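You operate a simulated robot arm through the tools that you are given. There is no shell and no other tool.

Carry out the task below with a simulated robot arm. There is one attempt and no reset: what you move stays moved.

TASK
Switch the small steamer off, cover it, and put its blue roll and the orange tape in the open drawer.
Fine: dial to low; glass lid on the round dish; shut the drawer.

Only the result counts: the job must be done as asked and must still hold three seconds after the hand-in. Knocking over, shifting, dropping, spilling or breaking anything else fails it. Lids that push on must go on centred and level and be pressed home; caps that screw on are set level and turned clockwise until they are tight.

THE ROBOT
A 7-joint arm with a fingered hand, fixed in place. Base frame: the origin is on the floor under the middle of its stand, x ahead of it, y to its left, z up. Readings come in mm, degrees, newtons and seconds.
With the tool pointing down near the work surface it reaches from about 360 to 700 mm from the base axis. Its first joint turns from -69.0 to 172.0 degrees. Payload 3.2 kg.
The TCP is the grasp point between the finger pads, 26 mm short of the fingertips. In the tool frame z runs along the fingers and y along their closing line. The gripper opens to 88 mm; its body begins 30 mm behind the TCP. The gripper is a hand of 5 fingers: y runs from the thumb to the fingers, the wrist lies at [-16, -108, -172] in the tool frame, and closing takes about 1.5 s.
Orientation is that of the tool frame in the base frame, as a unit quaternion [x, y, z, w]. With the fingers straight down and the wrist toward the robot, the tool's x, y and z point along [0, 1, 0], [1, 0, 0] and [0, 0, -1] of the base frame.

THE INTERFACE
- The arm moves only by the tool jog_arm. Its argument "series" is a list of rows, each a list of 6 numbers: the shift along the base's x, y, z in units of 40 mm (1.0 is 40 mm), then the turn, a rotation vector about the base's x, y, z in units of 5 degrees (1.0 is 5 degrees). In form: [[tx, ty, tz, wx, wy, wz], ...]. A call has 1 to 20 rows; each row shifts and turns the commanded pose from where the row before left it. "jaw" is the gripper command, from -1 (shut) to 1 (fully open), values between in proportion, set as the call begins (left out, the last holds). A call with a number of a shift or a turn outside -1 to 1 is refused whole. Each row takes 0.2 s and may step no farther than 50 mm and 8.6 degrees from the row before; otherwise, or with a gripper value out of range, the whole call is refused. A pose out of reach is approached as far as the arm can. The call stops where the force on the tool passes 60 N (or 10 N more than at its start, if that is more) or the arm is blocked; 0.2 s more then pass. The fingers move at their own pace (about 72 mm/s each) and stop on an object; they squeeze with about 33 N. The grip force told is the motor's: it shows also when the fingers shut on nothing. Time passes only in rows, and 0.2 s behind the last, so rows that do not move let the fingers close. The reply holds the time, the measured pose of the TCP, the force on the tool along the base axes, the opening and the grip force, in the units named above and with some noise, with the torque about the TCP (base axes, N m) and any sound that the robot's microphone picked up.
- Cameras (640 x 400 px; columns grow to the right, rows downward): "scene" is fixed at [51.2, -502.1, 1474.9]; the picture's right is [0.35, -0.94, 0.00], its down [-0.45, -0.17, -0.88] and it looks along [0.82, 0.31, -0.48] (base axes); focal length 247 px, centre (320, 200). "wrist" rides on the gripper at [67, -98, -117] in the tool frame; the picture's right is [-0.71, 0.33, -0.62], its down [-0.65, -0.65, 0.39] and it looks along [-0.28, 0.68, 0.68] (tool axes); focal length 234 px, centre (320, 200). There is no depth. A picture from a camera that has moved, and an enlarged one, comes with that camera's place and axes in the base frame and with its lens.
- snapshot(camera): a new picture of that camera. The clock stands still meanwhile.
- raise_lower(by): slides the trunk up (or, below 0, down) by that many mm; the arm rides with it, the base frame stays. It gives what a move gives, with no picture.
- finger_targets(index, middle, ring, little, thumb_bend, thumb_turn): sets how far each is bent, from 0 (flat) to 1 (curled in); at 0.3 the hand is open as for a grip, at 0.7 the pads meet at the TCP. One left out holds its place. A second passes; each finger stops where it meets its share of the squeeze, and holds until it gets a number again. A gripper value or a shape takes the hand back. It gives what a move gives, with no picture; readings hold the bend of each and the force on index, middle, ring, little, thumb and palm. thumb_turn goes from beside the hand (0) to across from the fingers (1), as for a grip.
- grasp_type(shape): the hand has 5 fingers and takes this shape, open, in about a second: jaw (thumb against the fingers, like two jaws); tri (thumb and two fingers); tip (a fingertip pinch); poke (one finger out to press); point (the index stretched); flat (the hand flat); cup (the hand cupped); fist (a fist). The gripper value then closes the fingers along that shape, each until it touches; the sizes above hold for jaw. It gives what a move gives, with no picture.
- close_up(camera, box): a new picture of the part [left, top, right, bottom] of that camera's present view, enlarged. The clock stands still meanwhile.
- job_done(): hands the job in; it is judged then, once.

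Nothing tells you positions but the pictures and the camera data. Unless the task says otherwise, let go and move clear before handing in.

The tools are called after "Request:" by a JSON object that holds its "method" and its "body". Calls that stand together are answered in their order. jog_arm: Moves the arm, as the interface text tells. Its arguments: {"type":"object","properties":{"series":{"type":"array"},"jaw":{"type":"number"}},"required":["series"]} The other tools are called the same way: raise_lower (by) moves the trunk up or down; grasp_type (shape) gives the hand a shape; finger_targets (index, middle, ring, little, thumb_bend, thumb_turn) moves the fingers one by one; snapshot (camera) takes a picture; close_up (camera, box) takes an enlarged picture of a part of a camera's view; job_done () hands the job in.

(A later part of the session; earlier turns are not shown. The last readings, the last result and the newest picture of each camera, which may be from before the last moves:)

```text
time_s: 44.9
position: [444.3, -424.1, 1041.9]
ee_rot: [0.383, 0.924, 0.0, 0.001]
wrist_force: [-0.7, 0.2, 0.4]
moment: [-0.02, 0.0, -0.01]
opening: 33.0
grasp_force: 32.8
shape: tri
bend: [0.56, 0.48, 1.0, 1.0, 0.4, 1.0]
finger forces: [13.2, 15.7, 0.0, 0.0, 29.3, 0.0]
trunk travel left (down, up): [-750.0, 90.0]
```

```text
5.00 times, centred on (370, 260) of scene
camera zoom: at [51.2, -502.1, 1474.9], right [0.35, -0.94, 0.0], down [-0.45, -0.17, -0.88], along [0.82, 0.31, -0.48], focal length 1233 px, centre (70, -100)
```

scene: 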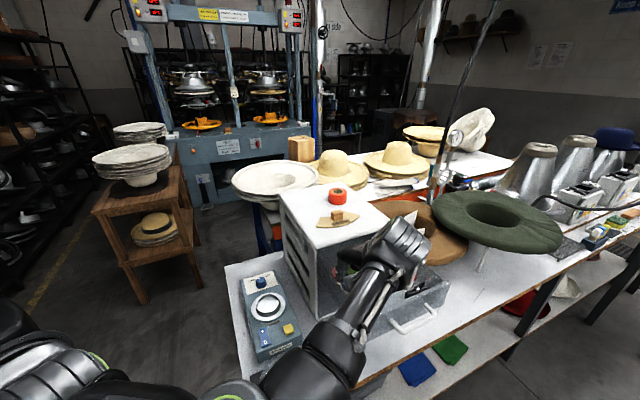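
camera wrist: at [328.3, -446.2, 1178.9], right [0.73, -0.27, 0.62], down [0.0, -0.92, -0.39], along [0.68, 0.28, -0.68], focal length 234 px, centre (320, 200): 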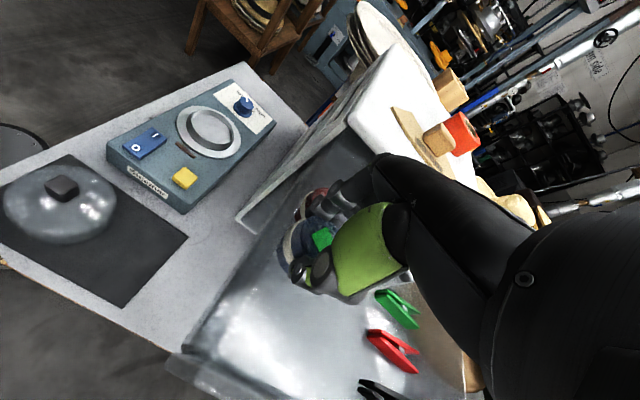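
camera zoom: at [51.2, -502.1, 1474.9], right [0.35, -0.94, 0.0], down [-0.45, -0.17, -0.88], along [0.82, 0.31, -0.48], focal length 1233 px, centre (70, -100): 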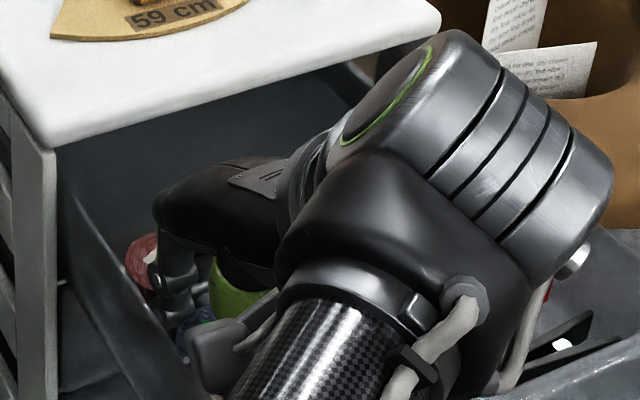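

Request:
{"method": "jog_arm", "body": {"series": [[0, 0, -0.15, 0, 0, 0], [0, 0, -0.1, 0, 0, 0], [0, 0, 0, 0, 0, 0]]}}

Request:
{"method": "jog_arm", "body": {"series": [[0, 0, -0.05, 0, 0, 0], [0, 0, 0, 0, 0, 0]]}}

Request:
{"method": "close_up", "body": {"camera": "wrist", "box": [230, 160, 370, 300]}}

```text
time_s: 45.7
position: [443.7, -424.7, 1031.2]
ee_rot: [0.383, 0.924, 0.0, 0.0]
wrist_force: [-0.5, -0.4, -0.4]
moment: [0.03, -0.05, 0.01]
opening: 33.0
grasp_force: 33.6
shape: tri
bend: [0.56, 0.48, 1.0, 1.0, 0.4, 1.0]
finger forces: [13.3, 15.7, 0.0, 0.0, 29.1, 0.1]
trunk travel left (down, up): [-750.0, 90.0]
```

```text
time_s: 46.3
position: [444.4, -424.5, 1029.7]
ee_rot: [0.384, 0.924, 0.001, 0.0]
wrist_force: [0.1, -0.3, 2.8]
moment: [-0.02, -0.06, -0.04]
opening: 33.0
grasp_force: 32.4
shape: tri
bend: [0.56, 0.48, 1.0, 1.0, 0.4, 1.0]
finger forces: [13.2, 15.7, 0.1, 0.0, 29.5, 0.1]
trunk travel left (down, up): [-750.0, 90.0]
```

```text
2.86 times, centred on (300, 230) of wrist
camera zoom: at [328.0, -446.2, 1146.7], right [0.73, -0.27, 0.62], down [0.0, -0.92, -0.39], along [0.68, 0.28, -0.68], focal length 669 px, centre (377, 114)
```

zoom: 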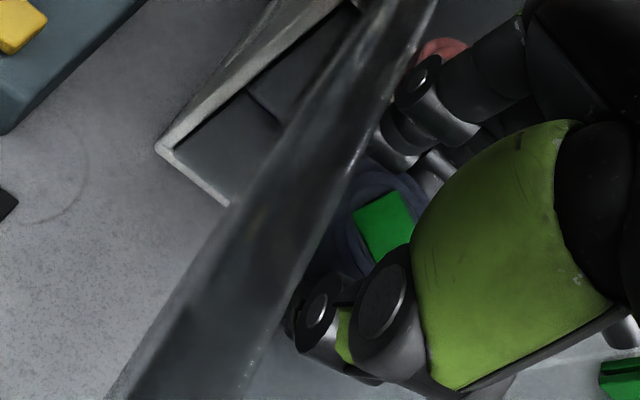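

Request:
{"method": "jog_arm", "body": {"series": [[0, 0, -0.03, 0, 0, 0], [0, 0, 0, 0, 0, 0], [0, 0, 0, 0, 0, 0]]}}

Request:
{"method": "close_up", "body": {"camera": "scene", "box": [330, 230, 390, 290]}}

```text
time_s: 47.1
position: [443.6, -423.0, 1030.2]
ee_rot: [0.383, 0.924, 0.0, 0.001]
wrist_force: [1.2, -1.1, 8.7]
moment: [-0.02, -0.04, -0.01]
opening: 32.9
grasp_force: 33.3
shape: tri
bend: [0.56, 0.48, 1.0, 1.0, 0.39, 1.0]
finger forces: [13.1, 16.4, 0.0, 0.0, 30.5, 0.0]
trunk travel left (down, up): [-750.0, 90.0]
```

```text
6.67 times, centred on (360, 260) of scene
camera zoom: at [51.2, -502.1, 1474.9], right [0.35, -0.94, 0.0], down [-0.45, -0.17, -0.88], along [0.82, 0.31, -0.48], focal length 1644 px, centre (53, -200)
```

zoom: 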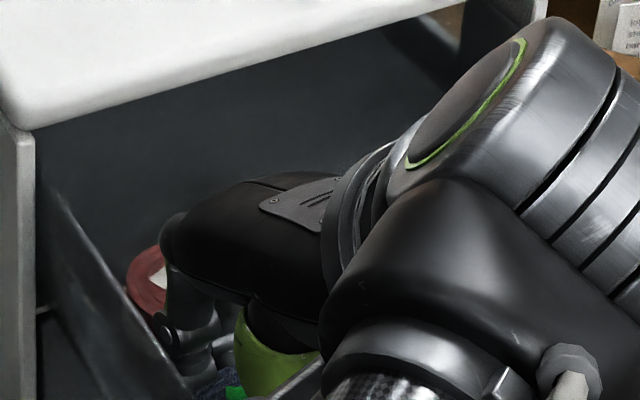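

Contact is directly under the roll (8.7 N, negligible moment), so the roll is sitting on the drawer floor. I'll open just enough to let go and lift straight up.

Request:
{"method": "jog_arm", "body": {"series": [[0, 0, 0.03, 0, 0, 0], [0, 0, 0, 0, 0, 0], [0, 0, 0, 0, 0, 0], [0, 0, 0, 0, 0, 0]], "jaw": 0.0}}

Request:
{"method": "close_up", "body": {"camera": "wrist", "box": [230, 160, 370, 300]}}

```text
time_s: 48.1
position: [444.8, -424.0, 1029.1]
ee_rot: [0.383, 0.924, 0.001, -0.001]
wrist_force: [0.8, 0.5, -0.1]
moment: [-0.05, 0.02, -0.01]
opening: 43.8
grasp_force: 0.1
shape: tri
bend: [0.5, 0.43, 0.99, 0.99, 0.34, 1.0]
finger forces: [0.1, 0.1, 0.1, 0.0, 0.0, 0.1]
trunk travel left (down, up): [-750.0, 90.0]
```

```text
2.86 times, centred on (300, 230) of wrist
camera zoom: at [328.8, -446.3, 1146.3], right [0.73, -0.27, 0.62], down [0.0, -0.92, -0.39], along [0.68, 0.28, -0.68], focal length 669 px, centre (377, 114)
```

zoom: 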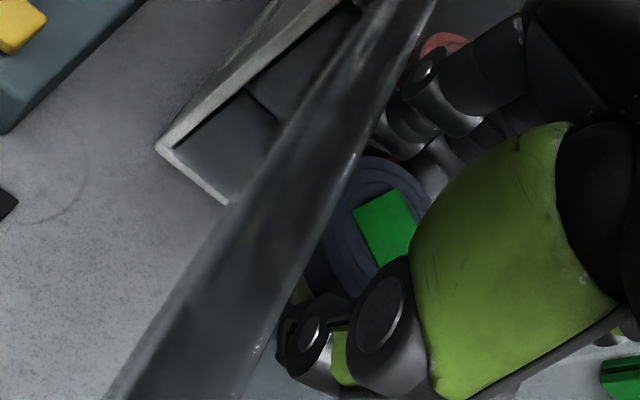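

Request:
{"method": "jog_arm", "body": {"series": [[0, 0, 0.15, 0, 0, 0], [0, 0, 0.3, 0, 0, 0], [0, 0, 0.6, 0, 0, 0], [0, 0, 1, 0, 0, 0], [0, 0, 1, 0, 0, 0], [0, 0, 0.8, 0, 0, 0], [0, 0, 0, 0, 0, 0]]}}

Request:
{"method": "snapshot", "body": {"camera": "wrist"}}

Request:
{"method": "close_up", "body": {"camera": "wrist", "box": [190, 180, 350, 300]}}

```text
time_s: 49.7
position: [445.6, -424.6, 1183.4]
ee_rot: [0.383, 0.924, 0.002, -0.001]
wrist_force: [0.1, -0.2, 0.2]
moment: [0.0, 0.05, 0.03]
opening: 43.8
grasp_force: 0.0
shape: tri
bend: [0.5, 0.43, 0.99, 0.99, 0.34, 1.0]
finger forces: [0.0, 0.0, 0.0, 0.0, 0.1, 0.0]
trunk travel left (down, up): [-750.0, 90.0]
```

```text
taken
camera wrist: at [328.7, -447.2, 1301.2], right [0.73, -0.27, 0.62], down [0.0, -0.92, -0.39], along [0.68, 0.28, -0.68], focal length 234 px, centre (320, 200)
```

wrist: 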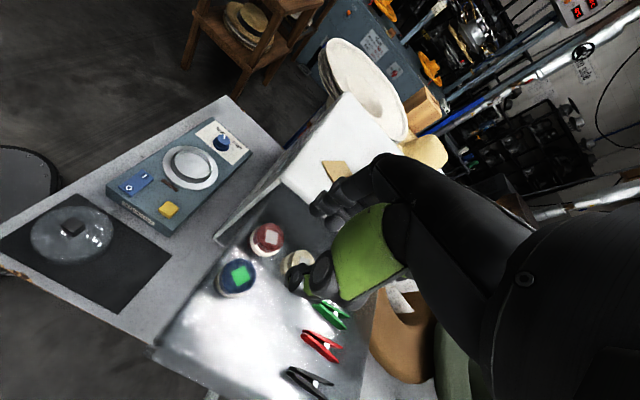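

```text
3.33 times, centred on (270, 240) of wrist
camera zoom: at [328.7, -447.2, 1301.2], right [0.73, -0.27, 0.62], down [0.0, -0.92, -0.39], along [0.68, 0.28, -0.68], focal length 781 px, centre (487, 67)
```

zoom: 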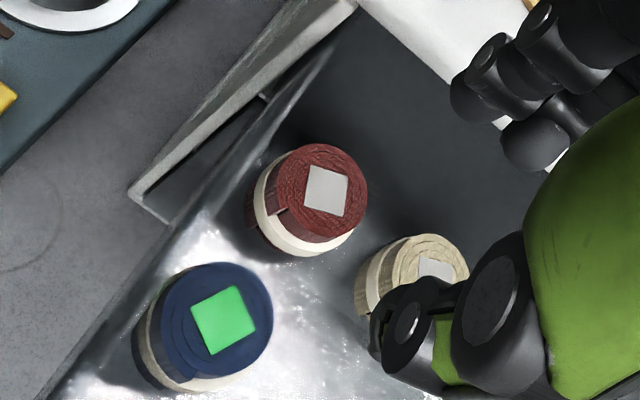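

The roll is upright in the drawer, clear of the others. Next is the tape, so I'll rise, yaw back to neutral, and move over the cabinet top to look at it and test reach.

Request:
{"method": "jog_arm", "body": {"series": [[0.2, 0.3, 0.2, 0, 0, -1], [0.2, 0.3, 0.2, 0, 0, -1], [0.2, 0.3, 0.2, 0, 0, -1], [0.2, 0.3, 0.2, 0, 0, -1], [0.2, 0.3, 0.2, 0, 0, -1], [0.2, 0.3, 0.2, 0, 0, -1], [0.2, 0.3, 0.2, 0, 0, -1], [0.2, 0.3, 0.2, 0, 0, -1], [0.2, 0.3, 0.2, 0, 0, -1], [0.2, 0.3, 0.2, 0, 0, -1], [0.2, 0.3, 0, 0, 0, -1], [0.2, 0.3, 0, 0, 0, -1], [0.2, 0.3, 0, 0, 0, -1], [0, 0, 0, 0, 0, 0]]}}

Request:
{"method": "snapshot", "body": {"camera": "wrist"}}

Request:
{"method": "snapshot", "body": {"camera": "scene"}}

```text
time_s: 52.7
position: [549.5, -268.8, 1262.8]
ee_rot: [0.82, 0.572, 0.001, -0.001]
wrist_force: [0.1, 0.2, -0.4]
moment: [0.04, -0.01, 0.04]
opening: 44.0
grasp_force: 0.1
shape: tri
bend: [0.5, 0.43, 0.99, 0.99, 0.34, 1.0]
finger forces: [0.0, 0.1, 0.0, 0.0, 0.1, 0.1]
trunk travel left (down, up): [-750.0, 90.0]
```

```text
taken
camera wrist: at [479.8, -173.2, 1380.4], right [0.07, -0.78, 0.62], down [-0.84, -0.38, -0.39], along [0.54, -0.5, -0.68], focal length 234 px, centre (320, 200)
```

wrist: 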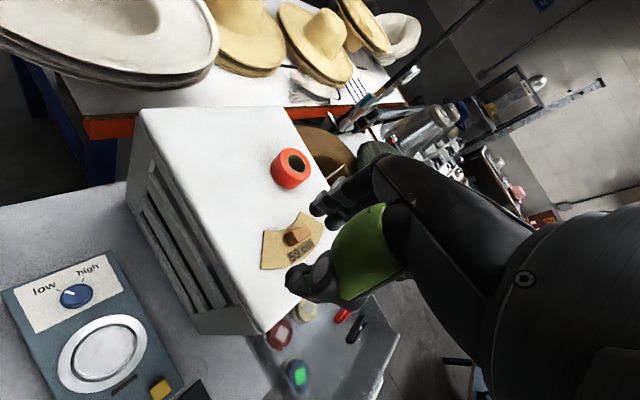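

```text
taken
```

scene: 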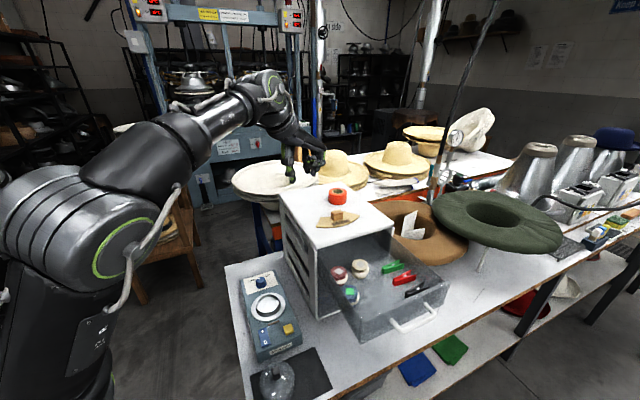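

Request:
{"method": "close_up", "body": {"camera": "wrist", "box": [230, 130, 350, 220]}}

Request:
{"method": "close_up", "body": {"camera": "scene", "box": [300, 175, 370, 230]}}

Request:
{"method": "close_up", "body": {"camera": "wrist", "box": [230, 290, 410, 400]}}

Request:
{"method": "close_up", "body": {"camera": "scene", "box": [320, 240, 450, 345]}}

```text
4.44 times, centred on (290, 175) of wrist
camera zoom: at [479.8, -173.2, 1380.4], right [0.07, -0.78, 0.62], down [-0.84, -0.38, -0.39], along [0.54, -0.5, -0.68], focal length 1041 px, centre (453, 311)
```

zoom: 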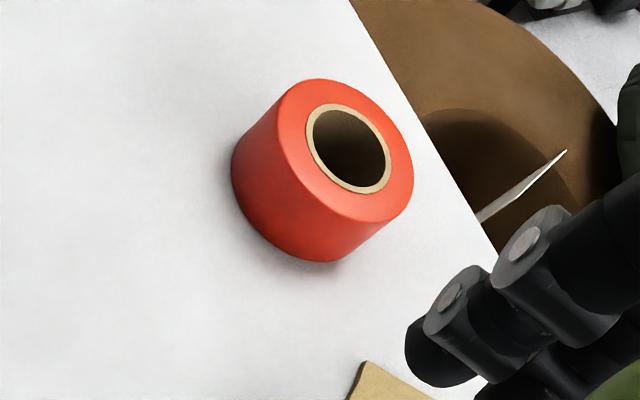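

```text
7.27 times, centred on (335, 202) of scene
camera zoom: at [51.2, -502.1, 1474.9], right [0.35, -0.94, 0.0], down [-0.45, -0.17, -0.88], along [0.82, 0.31, -0.48], focal length 1793 px, centre (211, 182)
```

zoom: 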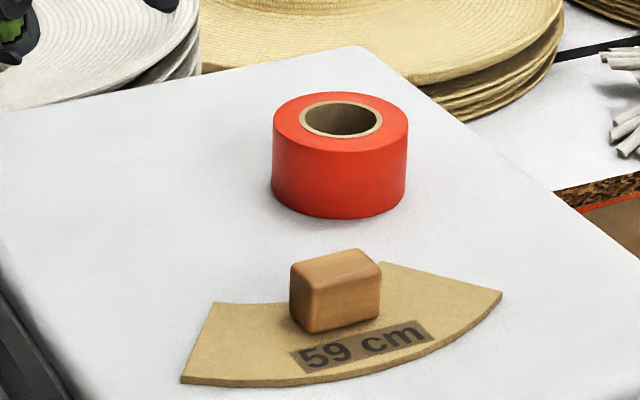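

```text
3.56 times, centred on (320, 345) of wrist
camera zoom: at [479.8, -173.2, 1380.4], right [0.07, -0.78, 0.62], down [-0.84, -0.38, -0.39], along [0.54, -0.5, -0.68], focal length 833 px, centre (320, -316)
```

zoom: 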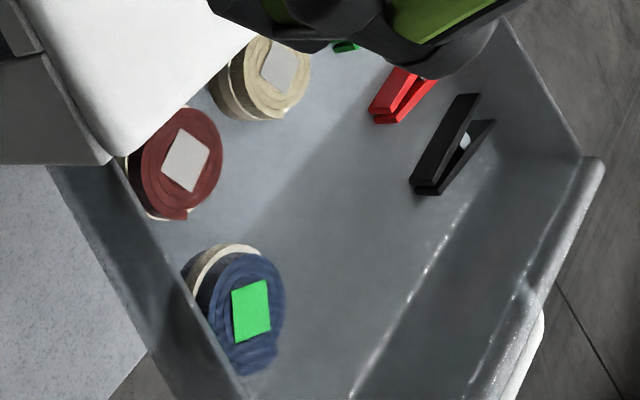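

```text
3.81 times, centred on (385, 292) of scene
camera zoom: at [51.2, -502.1, 1474.9], right [0.35, -0.94, 0.0], down [-0.45, -0.17, -0.88], along [0.82, 0.31, -0.48], focal length 939 px, centre (72, -152)
```

zoom: 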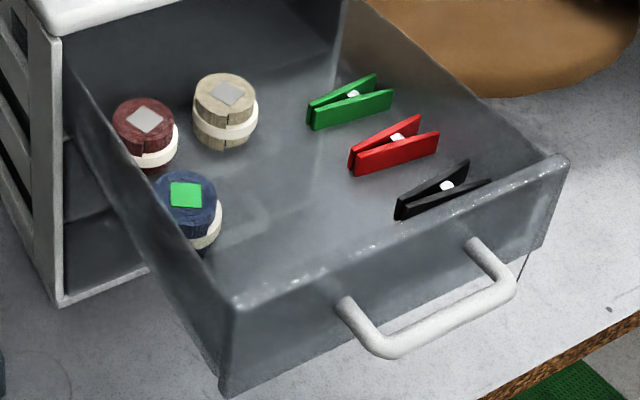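

The blue roll looks good in the drawer, and the tape top is at about (722, -305, 1125). Now I'll test how far out I can reach with the tool pointing down.

Request:
{"method": "jog_arm", "body": {"series": [[0.9, -0.2, -0.2, 0, 0, 0], [0.9, -0.2, -0.2, 0, 0, 0], [0.9, -0.2, -0.2, 0, 0, 0], [0.9, -0.2, 0, 0, 0, 0], [0, 0, 0, 0, 0, 0]], "jaw": 1}}

```text
time_s: 53.9
position: [651.9, -288.9, 1214.4]
ee_rot: [0.819, 0.574, 0.0, 0.0]
wrist_force: [0.5, -0.3, -0.1]
moment: [-0.04, -0.04, 0.02]
opening: 87.7
grasp_force: 0.0
shape: tri
bend: [0.3, 0.3, 0.99, 0.99, 0.3, 0.97]
finger forces: [0.0, 0.1, 0.0, 0.0, 0.1, 0.0]
out of reach, approached as far as the arm can: row 3, 4
trunk travel left (down, up): [-750.0, 90.0]
```

Tool-down reach ends around 713 mm here. Raising the trunk fully and tilting the hand about 15° outward should reach the tape at r≈784. I'll raise it, tilt and move out at a safe height.

Request:
{"method": "raise_lower", "body": {"by": 90}}

Request:
{"method": "jog_arm", "body": {"series": [[0, 0, -0.5, -0.39, -0.92, 0], [0, 0, -0.5, -0.39, -0.92, 0], [0, 0, -0.5, -0.39, -0.92, 0], [0.5, -0.11, -0.2, 0, 0, 0], [0.5, -0.11, -0.2, 0, 0, 0], [0.5, -0.11, -0.2, 0, 0, 0], [0, 0, 0, 0, 0, 0]]}}

Request:
{"method": "snapshot", "body": {"camera": "wrist"}}

Request:
{"method": "snapshot", "body": {"camera": "scene"}}

```text
time_s: 55.2
position: [652.3, -289.3, 1303.8]
ee_rot: [0.82, 0.573, 0.0, -0.001]
wrist_force: [0.6, 0.4, 0.4]
moment: [0.01, 0.0, 0.03]
opening: 87.9
grasp_force: 0.1
shape: tri
bend: [0.3, 0.3, 0.99, 0.99, 0.3, 0.97]
finger forces: [0.0, 0.1, 0.0, 0.1, 0.0, 0.0]
trunk travel left (down, up): [-840.0, 0.0]
```

```text
time_s: 56.8
position: [711.8, -303.1, 1220.9]
ee_rot: [0.812, 0.568, 0.071, 0.11]
wrist_force: [-0.2, 0.3, 0.4]
moment: [-0.03, -0.02, -0.03]
opening: 88.0
grasp_force: 0.0
shape: tri
bend: [0.3, 0.3, 0.99, 0.99, 0.3, 0.97]
finger forces: [0.0, 0.0, 0.0, 0.1, 0.0, 0.0]
trunk travel left (down, up): [-840.0, 0.0]
```

```text
taken
camera wrist: at [618.0, -196.8, 1308.3], right [-0.09, -0.71, 0.7], down [-0.72, -0.43, -0.54], along [0.68, -0.55, -0.47], focal length 234 px, centre (320, 200)
```

wrist: 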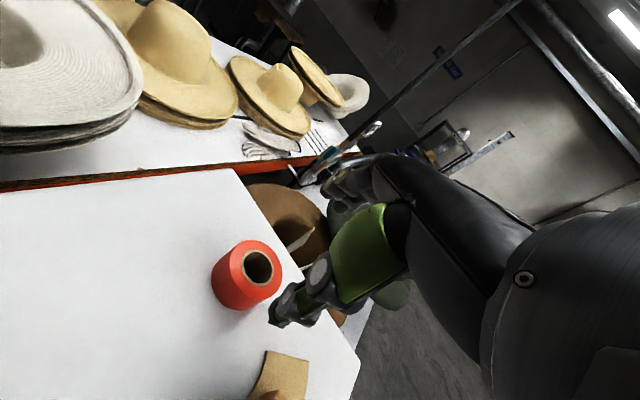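

```text
taken
```

scene: 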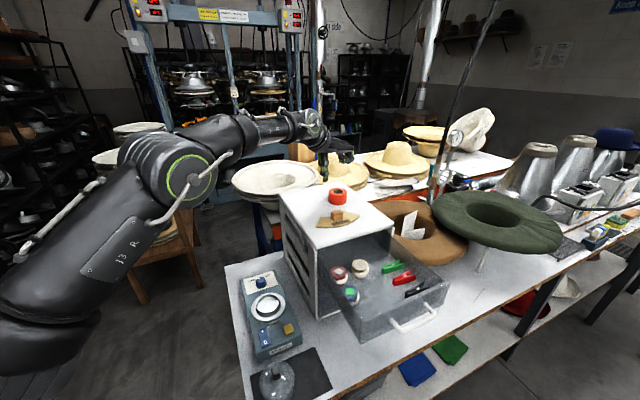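

Request:
{"method": "close_up", "body": {"camera": "wrist", "box": [190, 220, 340, 340]}}

Request:
{"method": "close_up", "body": {"camera": "scene", "box": [290, 130, 390, 230]}}

```text
3.33 times, centred on (265, 280) of wrist
camera zoom: at [618.0, -196.8, 1308.3], right [-0.09, -0.71, 0.7], down [-0.72, -0.43, -0.54], along [0.68, -0.55, -0.47], focal length 781 px, centre (503, -67)
```

zoom: 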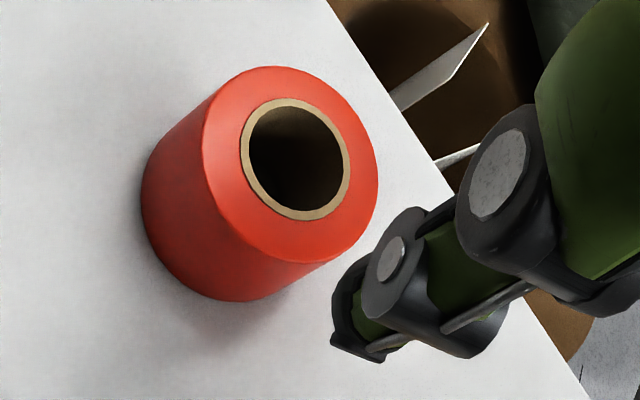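

```text
4.00 times, centred on (340, 180) of scene
camera zoom: at [51.2, -502.1, 1474.9], right [0.35, -0.94, 0.0], down [-0.45, -0.17, -0.88], along [0.82, 0.31, -0.48], focal length 986 px, centre (240, 280)
```

zoom: 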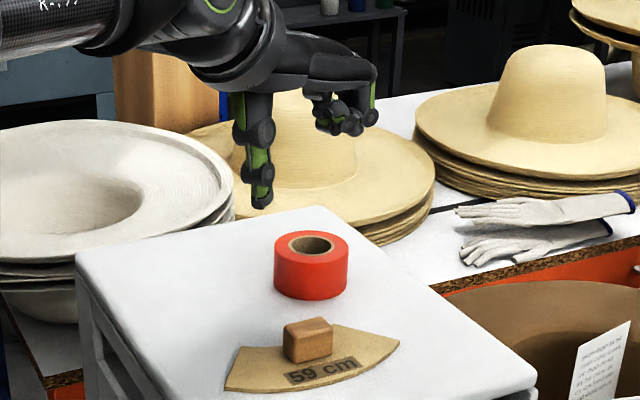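

The tape top is at (727, -306, 1126) and the cabinet top near 1094. I'd like as little tilt as possible, so I'll go above the tape and see how far I can straighten the hand.

Request:
{"method": "jog_arm", "body": {"series": [[0.13, -0.02, -0.5, 0, 0, 0], [0.13, -0.02, -0.5, 0, 0, 0], [0.12, -0.03, -0.4, 0, 0, 0], [0, 0, 0, 0.2, 0.46, 0], [0, 0, 0, 0.2, 0.46, 0], [0, 0, 0, 0, 0, 0]]}}

```text
time_s: 58.2
position: [726.8, -304.5, 1166.2]
ee_rot: [0.816, 0.571, 0.048, 0.073]
wrist_force: [0.3, 1.2, -0.8]
moment: [0.01, -0.02, 0.01]
opening: 87.8
grasp_force: 0.0
shape: tri
bend: [0.3, 0.3, 0.99, 0.99, 0.3, 0.97]
finger forces: [0.0, 0.0, 0.0, 0.0, 0.0, 0.0]
trunk travel left (down, up): [-840.0, 0.0]
```

Request:
{"method": "jog_arm", "body": {"series": [[0, 0, -0.2, 0.1, 0.23, 0], [0, 0, 0, 0.1, 0.23, 0], [0, 0, 0, 0.1, 0.23, 0], [0, 0, 0, 0, 0, 0]]}}

```text
time_s: 59.2
position: [722.8, -304.1, 1155.4]
ee_rot: [0.819, 0.572, 0.029, 0.045]
wrist_force: [-0.8, -0.5, 0.6]
moment: [0.0, 0.03, -0.01]
opening: 88.0
grasp_force: 0.1
shape: tri
bend: [0.3, 0.3, 0.99, 0.99, 0.3, 0.97]
finger forces: [0.0, 0.0, 0.0, 0.0, 0.0, 0.0]
out of reach, approached as far as the arm can: row 3
trunk travel left (down, up): [-840.0, 0.0]
```

Request:
{"method": "jog_arm", "body": {"series": [[0, 0, 0, -0.16, -0.37, 0], [0.1, -0.04, -0.2, 0, 0, 0], [0, 0, 0, 0, 0, 0]]}}

Request:
{"method": "close_up", "body": {"camera": "wrist", "box": [190, 140, 370, 320]}}

Request:
{"method": "close_up", "body": {"camera": "scene", "box": [295, 150, 375, 220]}}

```text
time_s: 60.0
position: [726.9, -305.5, 1148.6]
ee_rot: [0.817, 0.571, 0.04, 0.06]
wrist_force: [-0.3, -0.1, -0.3]
moment: [0.03, -0.03, 0.03]
opening: 88.1
grasp_force: 0.1
shape: tri
bend: [0.3, 0.3, 0.99, 0.99, 0.3, 0.97]
finger forces: [0.1, 0.1, 0.0, 0.0, 0.1, 0.1]
trunk travel left (down, up): [-840.0, 0.0]
```

```text
2.22 times, centred on (280, 230) of wrist
camera zoom: at [644.5, -203.6, 1250.3], right [-0.02, -0.74, 0.67], down [-0.78, -0.41, -0.48], along [0.63, -0.53, -0.57], focal length 520 px, centre (409, 133)
```

zoom: 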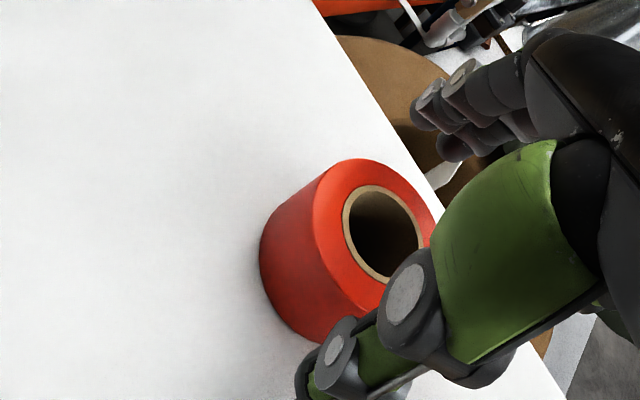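

```text
5.71 times, centred on (335, 185) of scene
camera zoom: at [51.2, -502.1, 1474.9], right [0.35, -0.94, 0.0], down [-0.45, -0.17, -0.88], along [0.82, 0.31, -0.48], focal length 1409 px, centre (234, 286)
```

zoom: 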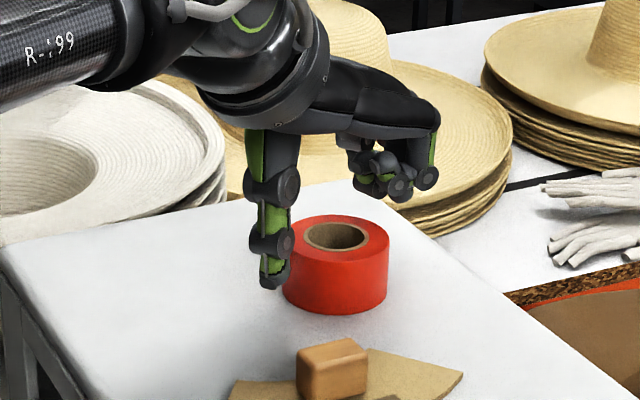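

Request:
{"method": "jog_arm", "body": {"series": [[0.02, 0, -0.25, 0, 0, 0], [0, 0, -0.2, 0, 0, 0], [0, 0, 0, 0, 0, 0]]}}

Request:
{"method": "close_up", "body": {"camera": "wrist", "box": [190, 140, 370, 320]}}

Request:
{"method": "close_up", "body": {"camera": "scene", "box": [310, 160, 370, 215]}}

```text
time_s: 60.8
position: [728.9, -305.5, 1129.4]
ee_rot: [0.817, 0.572, 0.04, 0.06]
wrist_force: [0.3, -0.8, -0.6]
moment: [0.03, -0.02, -0.01]
opening: 88.0
grasp_force: 0.1
shape: tri
bend: [0.3, 0.3, 0.99, 0.99, 0.3, 0.97]
finger forces: [0.0, 0.0, 0.1, 0.0, 0.0, 0.1]
trunk travel left (down, up): [-840.0, 0.0]
```

```text
2.22 times, centred on (280, 230) of wrist
camera zoom: at [645.1, -204.2, 1230.9], right [-0.02, -0.74, 0.67], down [-0.78, -0.41, -0.48], along [0.63, -0.53, -0.57], focal length 520 px, centre (409, 133)
```

zoom: 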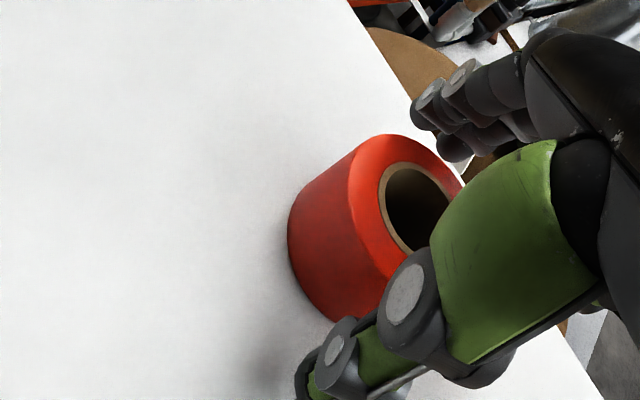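

```text
7.27 times, centred on (340, 188) of scene
camera zoom: at [51.2, -502.1, 1474.9], right [0.35, -0.94, 0.0], down [-0.45, -0.17, -0.88], along [0.82, 0.31, -0.48], focal length 1793 px, centre (174, 291)
```

zoom: 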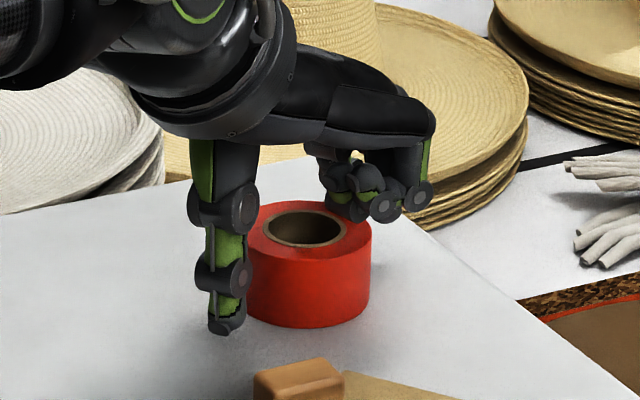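

Request:
{"method": "close_up", "body": {"camera": "scene", "box": [330, 180, 366, 210]}}

Request:
{"method": "close_up", "body": {"camera": "wrist", "box": [250, 250, 370, 330]}}

```text
13.33 times, centred on (348, 195) of scene
camera zoom: at [51.2, -502.1, 1474.9], right [0.35, -0.94, 0.0], down [-0.45, -0.17, -0.88], along [0.82, 0.31, -0.48], focal length 3287 px, centre (-53, 267)
```

zoom: 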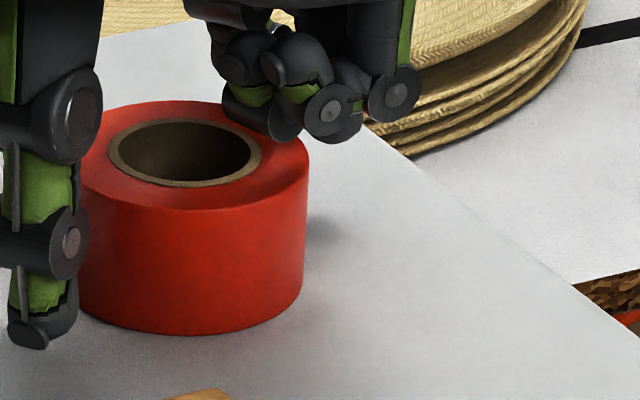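

```text
5.00 times, centred on (310, 290) of wrist
camera zoom: at [645.1, -204.2, 1230.9], right [-0.02, -0.74, 0.67], down [-0.78, -0.41, -0.48], along [0.63, -0.53, -0.57], focal length 1171 px, centre (370, -250)
```

zoom: 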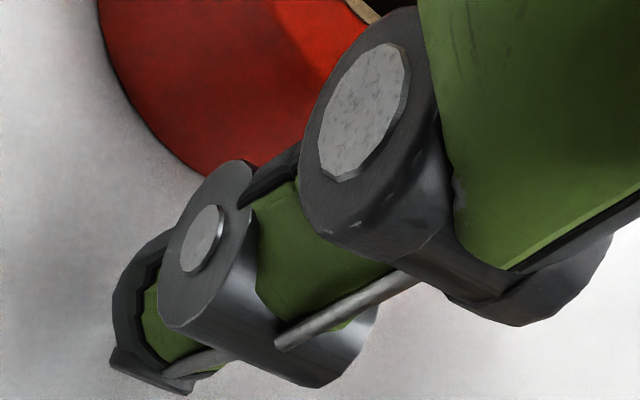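

The thumb tip is close to the cabinet top. I'll partly close to about 70 mm, which lifts the thumb tip, then go down a few millimetres for more overlap on the finger side.

Request:
{"method": "jog_arm", "body": {"series": [[0, 0, 0, 0, 0, 0], [0, 0, 0, 0, 0, 0], [0, 0, 0, 0, 0, 0]], "jaw": 0.6}}

Request:
{"method": "close_up", "body": {"camera": "scene", "box": [330, 180, 366, 210]}}

```text
time_s: 61.6
position: [727.9, -306.4, 1130.3]
ee_rot: [0.817, 0.572, 0.039, 0.061]
wrist_force: [0.7, 0.0, 0.1]
moment: [-0.03, -0.01, 0.0]
opening: 71.0
grasp_force: 0.0
shape: tri
bend: [0.37, 0.32, 0.99, 0.99, 0.09, 0.98]
finger forces: [0.0, 0.0, 0.1, 0.1, 0.0, 0.1]
trunk travel left (down, up): [-840.0, 0.0]
```

```text
13.33 times, centred on (348, 195) of scene
camera zoom: at [51.2, -502.1, 1474.9], right [0.35, -0.94, 0.0], down [-0.45, -0.17, -0.88], along [0.82, 0.31, -0.48], focal length 3287 px, centre (-53, 267)
```

zoom: 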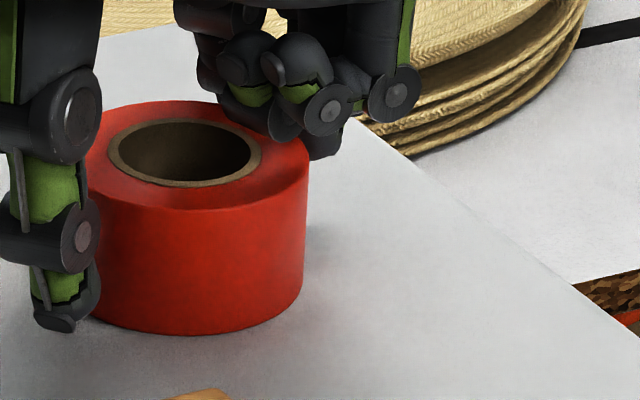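

Request:
{"method": "jog_arm", "body": {"series": [[0, 0, -0.1, 0, 0, 0], [0, 0, 0, 0, 0, 0]]}}

Request:
{"method": "close_up", "body": {"camera": "scene", "box": [330, 180, 366, 210]}}

```text
time_s: 62.2
position: [729.1, -305.8, 1125.5]
ee_rot: [0.818, 0.571, 0.039, 0.061]
wrist_force: [0.0, -0.4, 0.4]
moment: [-0.01, -0.03, 0.01]
opening: 71.0
grasp_force: 0.1
shape: tri
bend: [0.37, 0.33, 0.99, 0.99, 0.09, 0.98]
finger forces: [0.1, 0.0, 0.0, 0.0, 0.0, 0.1]
trunk travel left (down, up): [-840.0, 0.0]
```

```text
13.33 times, centred on (348, 195) of scene
camera zoom: at [51.2, -502.1, 1474.9], right [0.35, -0.94, 0.0], down [-0.45, -0.17, -0.88], along [0.82, 0.31, -0.48], focal length 3287 px, centre (-53, 267)
```

zoom: 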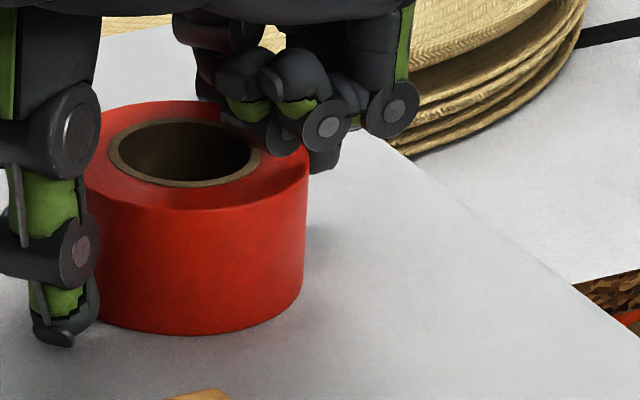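

Request:
{"method": "jog_arm", "body": {"series": [[0, 0, 0, 0, 0, 0], [0, 0, 0, 0, 0, 0], [0, 0, 0, 0, 0, 0], [0, 0, 0, 0, 0, 0], [0, 0, 0, 0, 0, 0]], "jaw": -1}}

Request:
{"method": "close_up", "body": {"camera": "scene", "box": [330, 180, 366, 210]}}

Request:
{"method": "close_up", "body": {"camera": "wrist", "box": [190, 140, 370, 320]}}

```text
time_s: 63.4
position: [728.0, -305.2, 1126.3]
ee_rot: [0.818, 0.571, 0.039, 0.061]
wrist_force: [0.9, -0.7, 2.4]
moment: [0.03, 0.04, 0.02]
opening: 53.8
grasp_force: 32.8
shape: tri
bend: [0.45, 0.41, 1.0, 1.0, 0.08, 0.99]
finger forces: [17.0, 14.7, 0.0, 0.0, 30.2, 0.1]
trunk travel left (down, up): [-840.0, 0.0]
```

```text
13.33 times, centred on (348, 195) of scene
camera zoom: at [51.2, -502.1, 1474.9], right [0.35, -0.94, 0.0], down [-0.45, -0.17, -0.88], along [0.82, 0.31, -0.48], focal length 3287 px, centre (-53, 267)
```

zoom: 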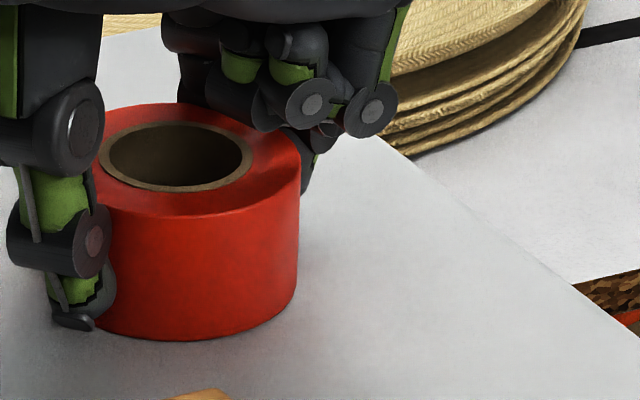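

```text
2.22 times, centred on (280, 230) of wrist
camera zoom: at [644.9, -203.8, 1227.6], right [-0.02, -0.74, 0.67], down [-0.78, -0.41, -0.48], along [0.63, -0.53, -0.57], focal length 520 px, centre (409, 133)
```

zoom: 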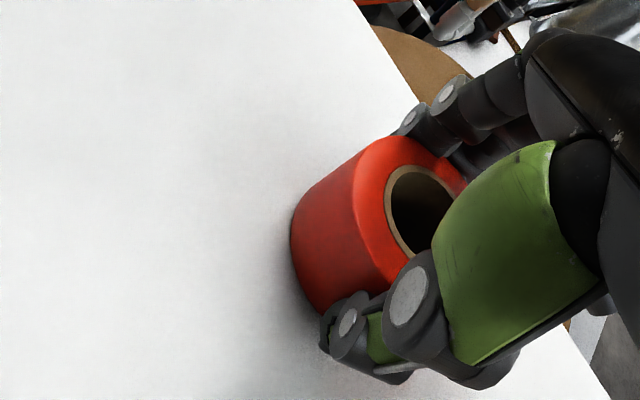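

It's gripped on both sides. I'll lift gently and check that the tape comes with it.

Request:
{"method": "jog_arm", "body": {"series": [[0, 0, 0.2, 0, 0, 0], [0, 0, 0.3, 0, 0, 0], [0, 0, 0.5, 0, 0, 0], [0, 0, 0, 0, 0, 0]]}}

Request:
{"method": "close_up", "body": {"camera": "scene", "box": [320, 165, 370, 210]}}

Request:
{"method": "close_up", "body": {"camera": "wrist", "box": [190, 140, 370, 320]}}

```text
time_s: 64.4
position: [729.0, -305.2, 1165.4]
ee_rot: [0.817, 0.572, 0.038, 0.06]
wrist_force: [-0.2, -0.6, -1.1]
moment: [0.01, 0.03, 0.01]
opening: 54.0
grasp_force: 32.7
shape: tri
bend: [0.45, 0.42, 1.0, 1.0, 0.08, 0.99]
finger forces: [16.6, 14.5, 0.0, 0.0, 30.7, 0.0]
trunk travel left (down, up): [-840.0, 0.0]
```

```text
8.89 times, centred on (345, 188) of scene
camera zoom: at [51.2, -502.1, 1474.9], right [0.35, -0.94, 0.0], down [-0.45, -0.17, -0.88], along [0.82, 0.31, -0.48], focal length 2192 px, centre (98, 311)
```

zoom: 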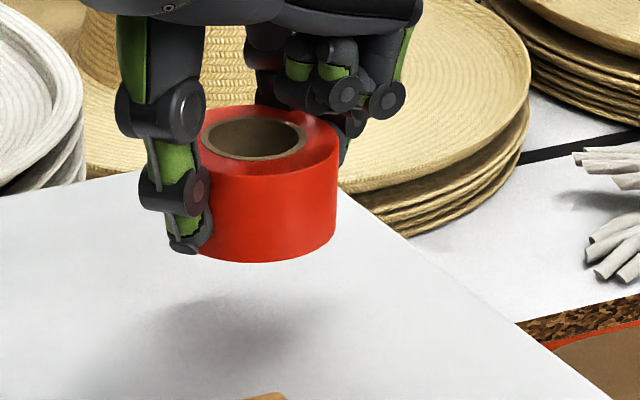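

```text
2.22 times, centred on (280, 230) of wrist
camera zoom: at [645.8, -203.6, 1266.5], right [-0.02, -0.74, 0.67], down [-0.78, -0.41, -0.47], along [0.63, -0.53, -0.57], focal length 520 px, centre (409, 133)
```

zoom: 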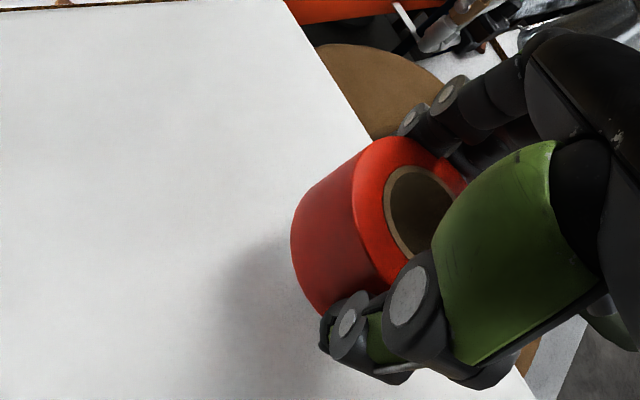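

The tape is held level. I'll carry it over to the centre of the drawer, about (494, -482), with yaw 0 so the thumb and fingers clear the blue roll, cream roll and pegs.

Request:
{"method": "jog_arm", "body": {"series": [[-0.4, -0.1, 0.6, 0, 0, 0.2], [-0.7, -0.3, 0.5, 0, 0, 0.5], [-0.8, -0.5, 0, 0, 0, 0.5], [-0.8, -0.6, 0, 0, 0, 0.5], [-0.8, -0.6, 0, 0, 0, 0.5], [-0.8, -0.6, 0, 0, 0, 0.5], [-0.8, -0.6, 0, 0, 0, 0.5], [-0.5, -0.6, 0, 0, 0, 0.5], [-0.28, -0.52, 0, 0, 0, 0.3], [0, 0, 0, 0, 0, 0]]}}

Request:
{"method": "snapshot", "body": {"camera": "wrist"}}

Request:
{"method": "snapshot", "body": {"camera": "scene"}}

```text
time_s: 66.6
position: [493.7, -483.5, 1209.8]
ee_rot: [0.705, 0.705, 0.05, 0.053]
wrist_force: [-0.3, -0.2, -0.2]
moment: [-0.02, 0.0, -0.02]
opening: 53.7
grasp_force: 33.2
shape: tri
bend: [0.45, 0.42, 1.0, 1.0, 0.08, 0.99]
finger forces: [16.5, 14.4, 0.0, 0.0, 30.5, 0.1]
trunk travel left (down, up): [-840.0, 0.0]
```

```text
taken
camera wrist: at [380.5, -415.5, 1310.0], right [0.24, -0.7, 0.67], down [-0.59, -0.65, -0.47], along [0.77, -0.28, -0.57], focal length 234 px, centre (320, 200)
```

wrist: 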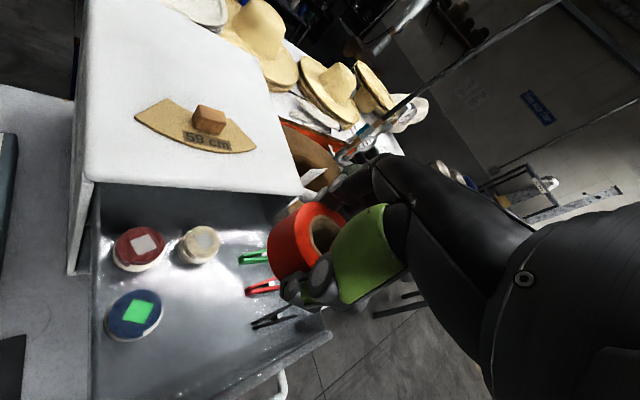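

```text
taken
```

scene: 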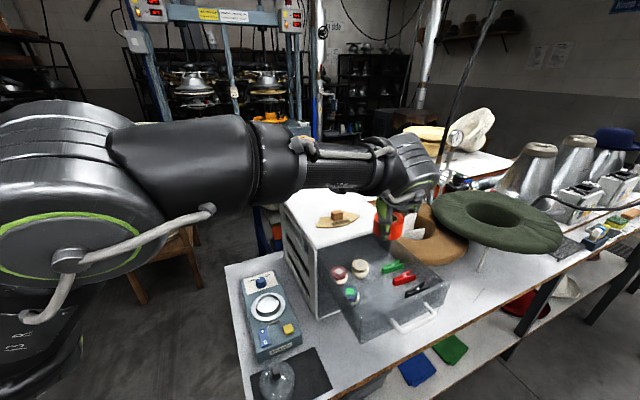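

Request:
{"method": "close_up", "body": {"camera": "wrist", "box": [80, 200, 340, 390]}}

Request:
{"method": "close_up", "body": {"camera": "scene", "box": [310, 190, 460, 340]}}

```text
2.11 times, centred on (210, 295) of wrist
camera zoom: at [380.5, -415.5, 1310.0], right [0.24, -0.7, 0.67], down [-0.59, -0.65, -0.47], along [0.77, -0.28, -0.57], focal length 493 px, centre (552, 0)
```

zoom: 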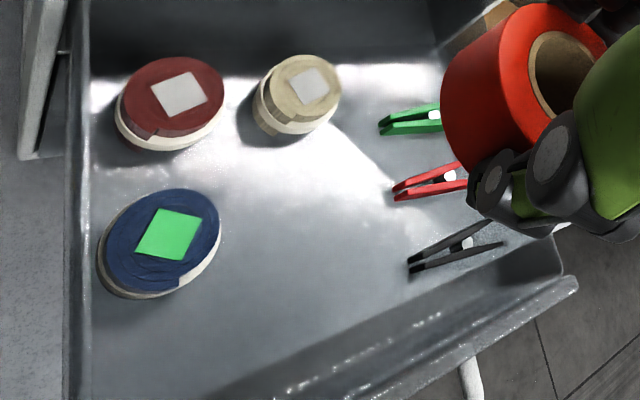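

```text
2.67 times, centred on (385, 265) of scene
camera zoom: at [51.2, -502.1, 1474.9], right [0.35, -0.94, 0.0], down [-0.45, -0.17, -0.88], along [0.82, 0.31, -0.48], focal length 658 px, centre (147, 27)
```

zoom: 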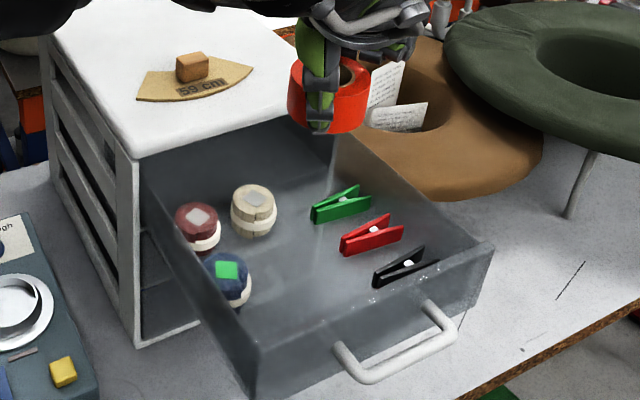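

Positions agree: blue roll (w613, d106), peg tips at w738, and the tape centre is over the free middle area. I'll lower it in stages.

Request:
{"method": "jog_arm", "body": {"series": [[0, 0, -1, 0, 0, 0], [0, 0, -1, 0, 0, 0], [0, 0, -1, 0, 0, 0], [0, 0, -0.5, 0, 0, 0], [0, 0, 0, 0, 0, 0]]}}

Request:
{"method": "close_up", "body": {"camera": "wrist", "box": [80, 150, 380, 390]}}

Request:
{"method": "close_up", "body": {"camera": "scene", "box": [310, 190, 460, 340]}}

```text
time_s: 67.8
position: [493.5, -482.2, 1069.1]
ee_rot: [0.706, 0.705, 0.049, 0.053]
wrist_force: [-0.3, 0.0, -0.6]
moment: [-0.01, 0.0, 0.02]
opening: 53.8
grasp_force: 32.8
shape: tri
bend: [0.45, 0.42, 1.0, 1.0, 0.08, 0.99]
finger forces: [16.6, 14.5, 0.0, 0.0, 30.4, 0.1]
trunk travel left (down, up): [-840.0, 0.0]
```

```text
1.67 times, centred on (230, 270) of wrist
camera zoom: at [379.8, -415.2, 1171.0], right [0.24, -0.7, 0.67], down [-0.59, -0.65, -0.48], along [0.77, -0.28, -0.57], focal length 390 px, centre (470, 83)
```

zoom: 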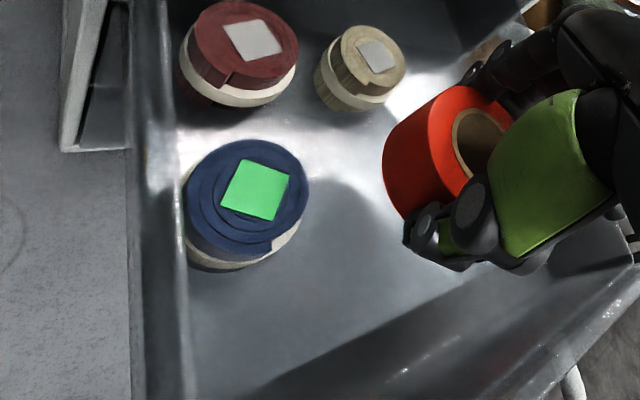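

```text
2.67 times, centred on (385, 265) of scene
camera zoom: at [51.2, -502.1, 1474.9], right [0.35, -0.94, 0.0], down [-0.45, -0.17, -0.88], along [0.82, 0.31, -0.48], focal length 658 px, centre (147, 27)
```

zoom: 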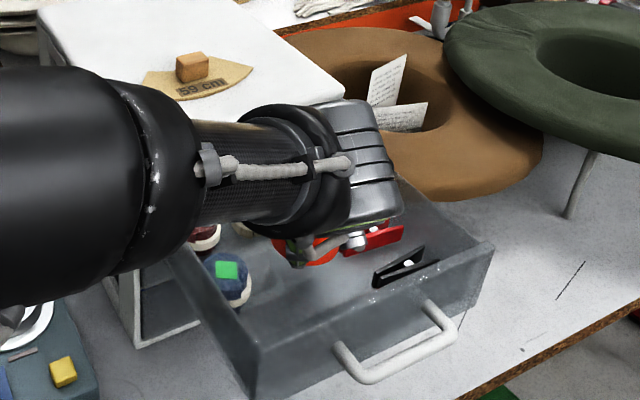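

Request:
{"method": "jog_arm", "body": {"series": [[0, 0, -0.4, 0, 0, 0], [0, 0, -0.4, 0, 0, 0], [0, 0, 0, 0, 0, 0]]}}

Request:
{"method": "close_up", "body": {"camera": "wrist", "box": [80, 100, 400, 380]}}

Request:
{"method": "close_up", "body": {"camera": "scene", "box": [340, 230, 440, 330]}}

```text
time_s: 68.6
position: [493.9, -483.3, 1036.6]
ee_rot: [0.706, 0.705, 0.049, 0.053]
wrist_force: [0.4, -0.2, -0.7]
moment: [0.0, 0.0, 0.01]
opening: 53.8
grasp_force: 33.1
shape: tri
bend: [0.45, 0.42, 1.0, 1.0, 0.08, 0.99]
finger forces: [16.6, 14.4, 0.0, 0.0, 30.3, 0.0]
trunk travel left (down, up): [-840.0, 0.0]
```

```text
1.43 times, centred on (240, 240) of wrist
camera zoom: at [380.6, -416.4, 1138.8], right [0.24, -0.7, 0.67], down [-0.59, -0.65, -0.48], along [0.77, -0.28, -0.57], focal length 334 px, centre (434, 143)
```

zoom: 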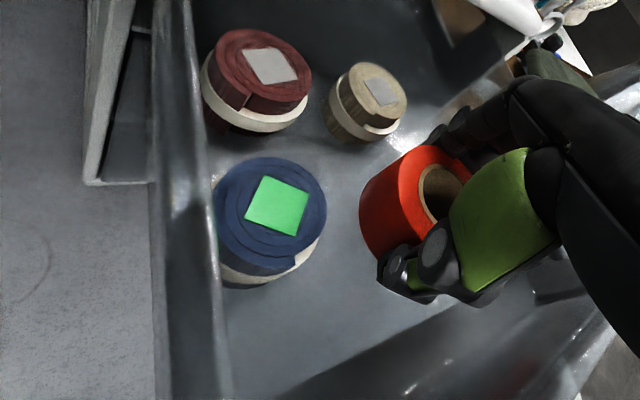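

```text
4.00 times, centred on (390, 280) of scene
camera zoom: at [51.2, -502.1, 1474.9], right [0.35, -0.94, 0.0], down [-0.45, -0.17, -0.88], along [0.82, 0.31, -0.48], focal length 986 px, centre (40, -120)
```

zoom: 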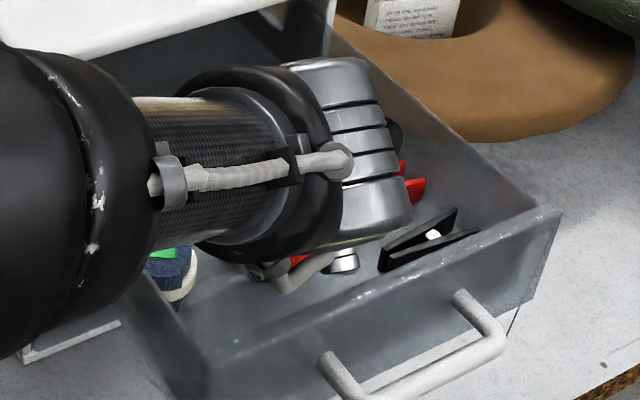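

Request:
{"method": "jog_arm", "body": {"series": [[0, 0, -0.15, 0, 0, 0], [0, 0, -0.1, 0, 0, 0], [0, 0, 0, 0, 0, 0]]}}

Request:
{"method": "jog_arm", "body": {"series": [[0, 0, -0.05, 0, 0, 0], [0, 0, 0, 0, 0, 0]]}}

```text
time_s: 69.4
position: [494.4, -483.3, 1027.6]
ee_rot: [0.706, 0.704, 0.049, 0.053]
wrist_force: [0.3, 0.5, -1.2]
moment: [-0.04, 0.0, 0.02]
opening: 54.0
grasp_force: 33.0
shape: tri
bend: [0.45, 0.42, 1.0, 1.0, 0.08, 0.99]
finger forces: [16.6, 14.5, 0.0, 0.0, 30.4, 0.0]
trunk travel left (down, up): [-840.0, 0.0]
```

```text
time_s: 70.0
position: [494.0, -482.1, 1025.9]
ee_rot: [0.706, 0.704, 0.049, 0.053]
wrist_force: [-0.3, -1.1, -0.6]
moment: [0.03, -0.02, -0.01]
opening: 53.5
grasp_force: 32.7
shape: tri
bend: [0.45, 0.42, 1.0, 1.0, 0.08, 0.99]
finger forces: [16.6, 14.5, 0.0, 0.1, 30.3, 0.0]
trunk travel left (down, up): [-840.0, 0.0]
```

Request:
{"method": "jog_arm", "body": {"series": [[0, 0, -0.05, 0, 0, 0], [0, 0, 0, 0, 0, 0]]}}

Request:
{"method": "jog_arm", "body": {"series": [[0, 0, -0.05, 0, 0, 0], [0, 0, 0, 0, 0, 0]]}}

Request:
{"method": "close_up", "body": {"camera": "wrist", "box": [200, 100, 400, 300]}}

```text
time_s: 70.6
position: [492.6, -482.7, 1024.6]
ee_rot: [0.705, 0.705, 0.05, 0.053]
wrist_force: [-0.6, -0.6, 0.1]
moment: [-0.02, 0.06, -0.01]
opening: 53.9
grasp_force: 33.3
shape: tri
bend: [0.45, 0.42, 1.0, 1.0, 0.08, 0.99]
finger forces: [16.8, 14.5, 0.0, 0.0, 30.6, 0.0]
trunk travel left (down, up): [-840.0, 0.0]
```

```text
time_s: 71.2
position: [493.0, -481.3, 1023.5]
ee_rot: [0.706, 0.705, 0.049, 0.054]
wrist_force: [1.3, -0.4, 6.8]
moment: [-0.01, 0.17, 0.04]
opening: 53.7
grasp_force: 33.1
shape: tri
bend: [0.45, 0.42, 1.0, 1.0, 0.07, 0.99]
finger forces: [17.9, 15.7, 0.0, 0.0, 31.1, 0.1]
trunk travel left (down, up): [-840.0, 0.0]
```

```text
2.00 times, centred on (300, 200) of wrist
camera zoom: at [379.3, -415.0, 1125.1], right [0.24, -0.7, 0.67], down [-0.59, -0.65, -0.48], along [0.77, -0.28, -0.57], focal length 468 px, centre (360, 200)
```

zoom: 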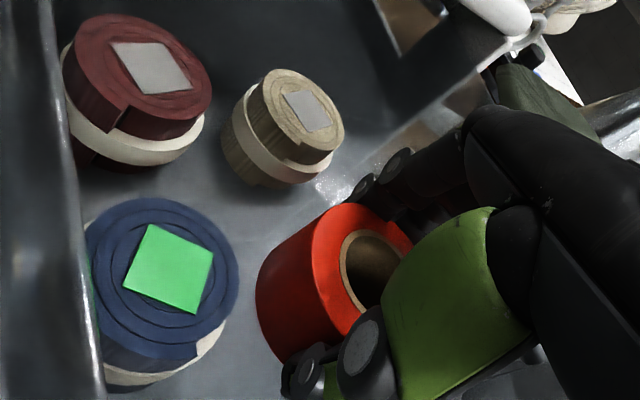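

The tape's near edge touches the floor (about 7 N). I'll open slightly to release, then lift straight up.

Request:
{"method": "jog_arm", "body": {"series": [[0, 0, 0, 0, 0, 0], [0, 0, 0, 0, 0, 0], [0, 0, 0, 0, 0, 0], [0, 0, 0, 0, 0, 0]], "jaw": 0.55}}

Request:
{"method": "close_up", "body": {"camera": "wrist", "box": [200, 100, 400, 300]}}

```text
time_s: 72.2
position: [492.9, -482.2, 1022.1]
ee_rot: [0.706, 0.705, 0.049, 0.053]
wrist_force: [-0.3, -0.2, -0.5]
moment: [-0.03, -0.01, 0.02]
opening: 68.0
grasp_force: 0.0
shape: tri
bend: [0.39, 0.33, 0.99, 0.99, 0.07, 0.98]
finger forces: [0.0, 0.0, 0.0, 0.0, 0.0, 0.1]
trunk travel left (down, up): [-840.0, 0.0]
```

```text
2.00 times, centred on (300, 200) of wrist
camera zoom: at [379.3, -415.8, 1123.5], right [0.24, -0.7, 0.67], down [-0.59, -0.65, -0.47], along [0.77, -0.28, -0.57], focal length 468 px, centre (360, 200)
```

zoom: 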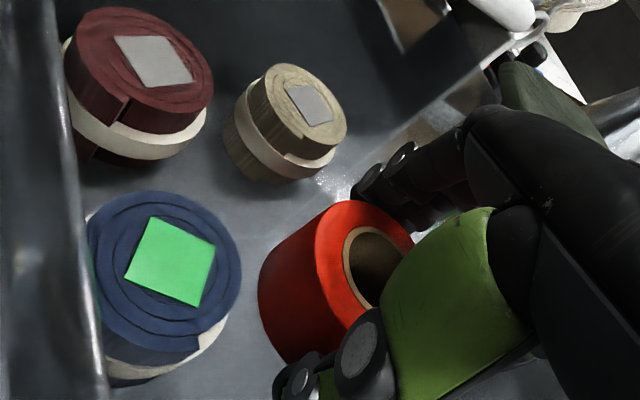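

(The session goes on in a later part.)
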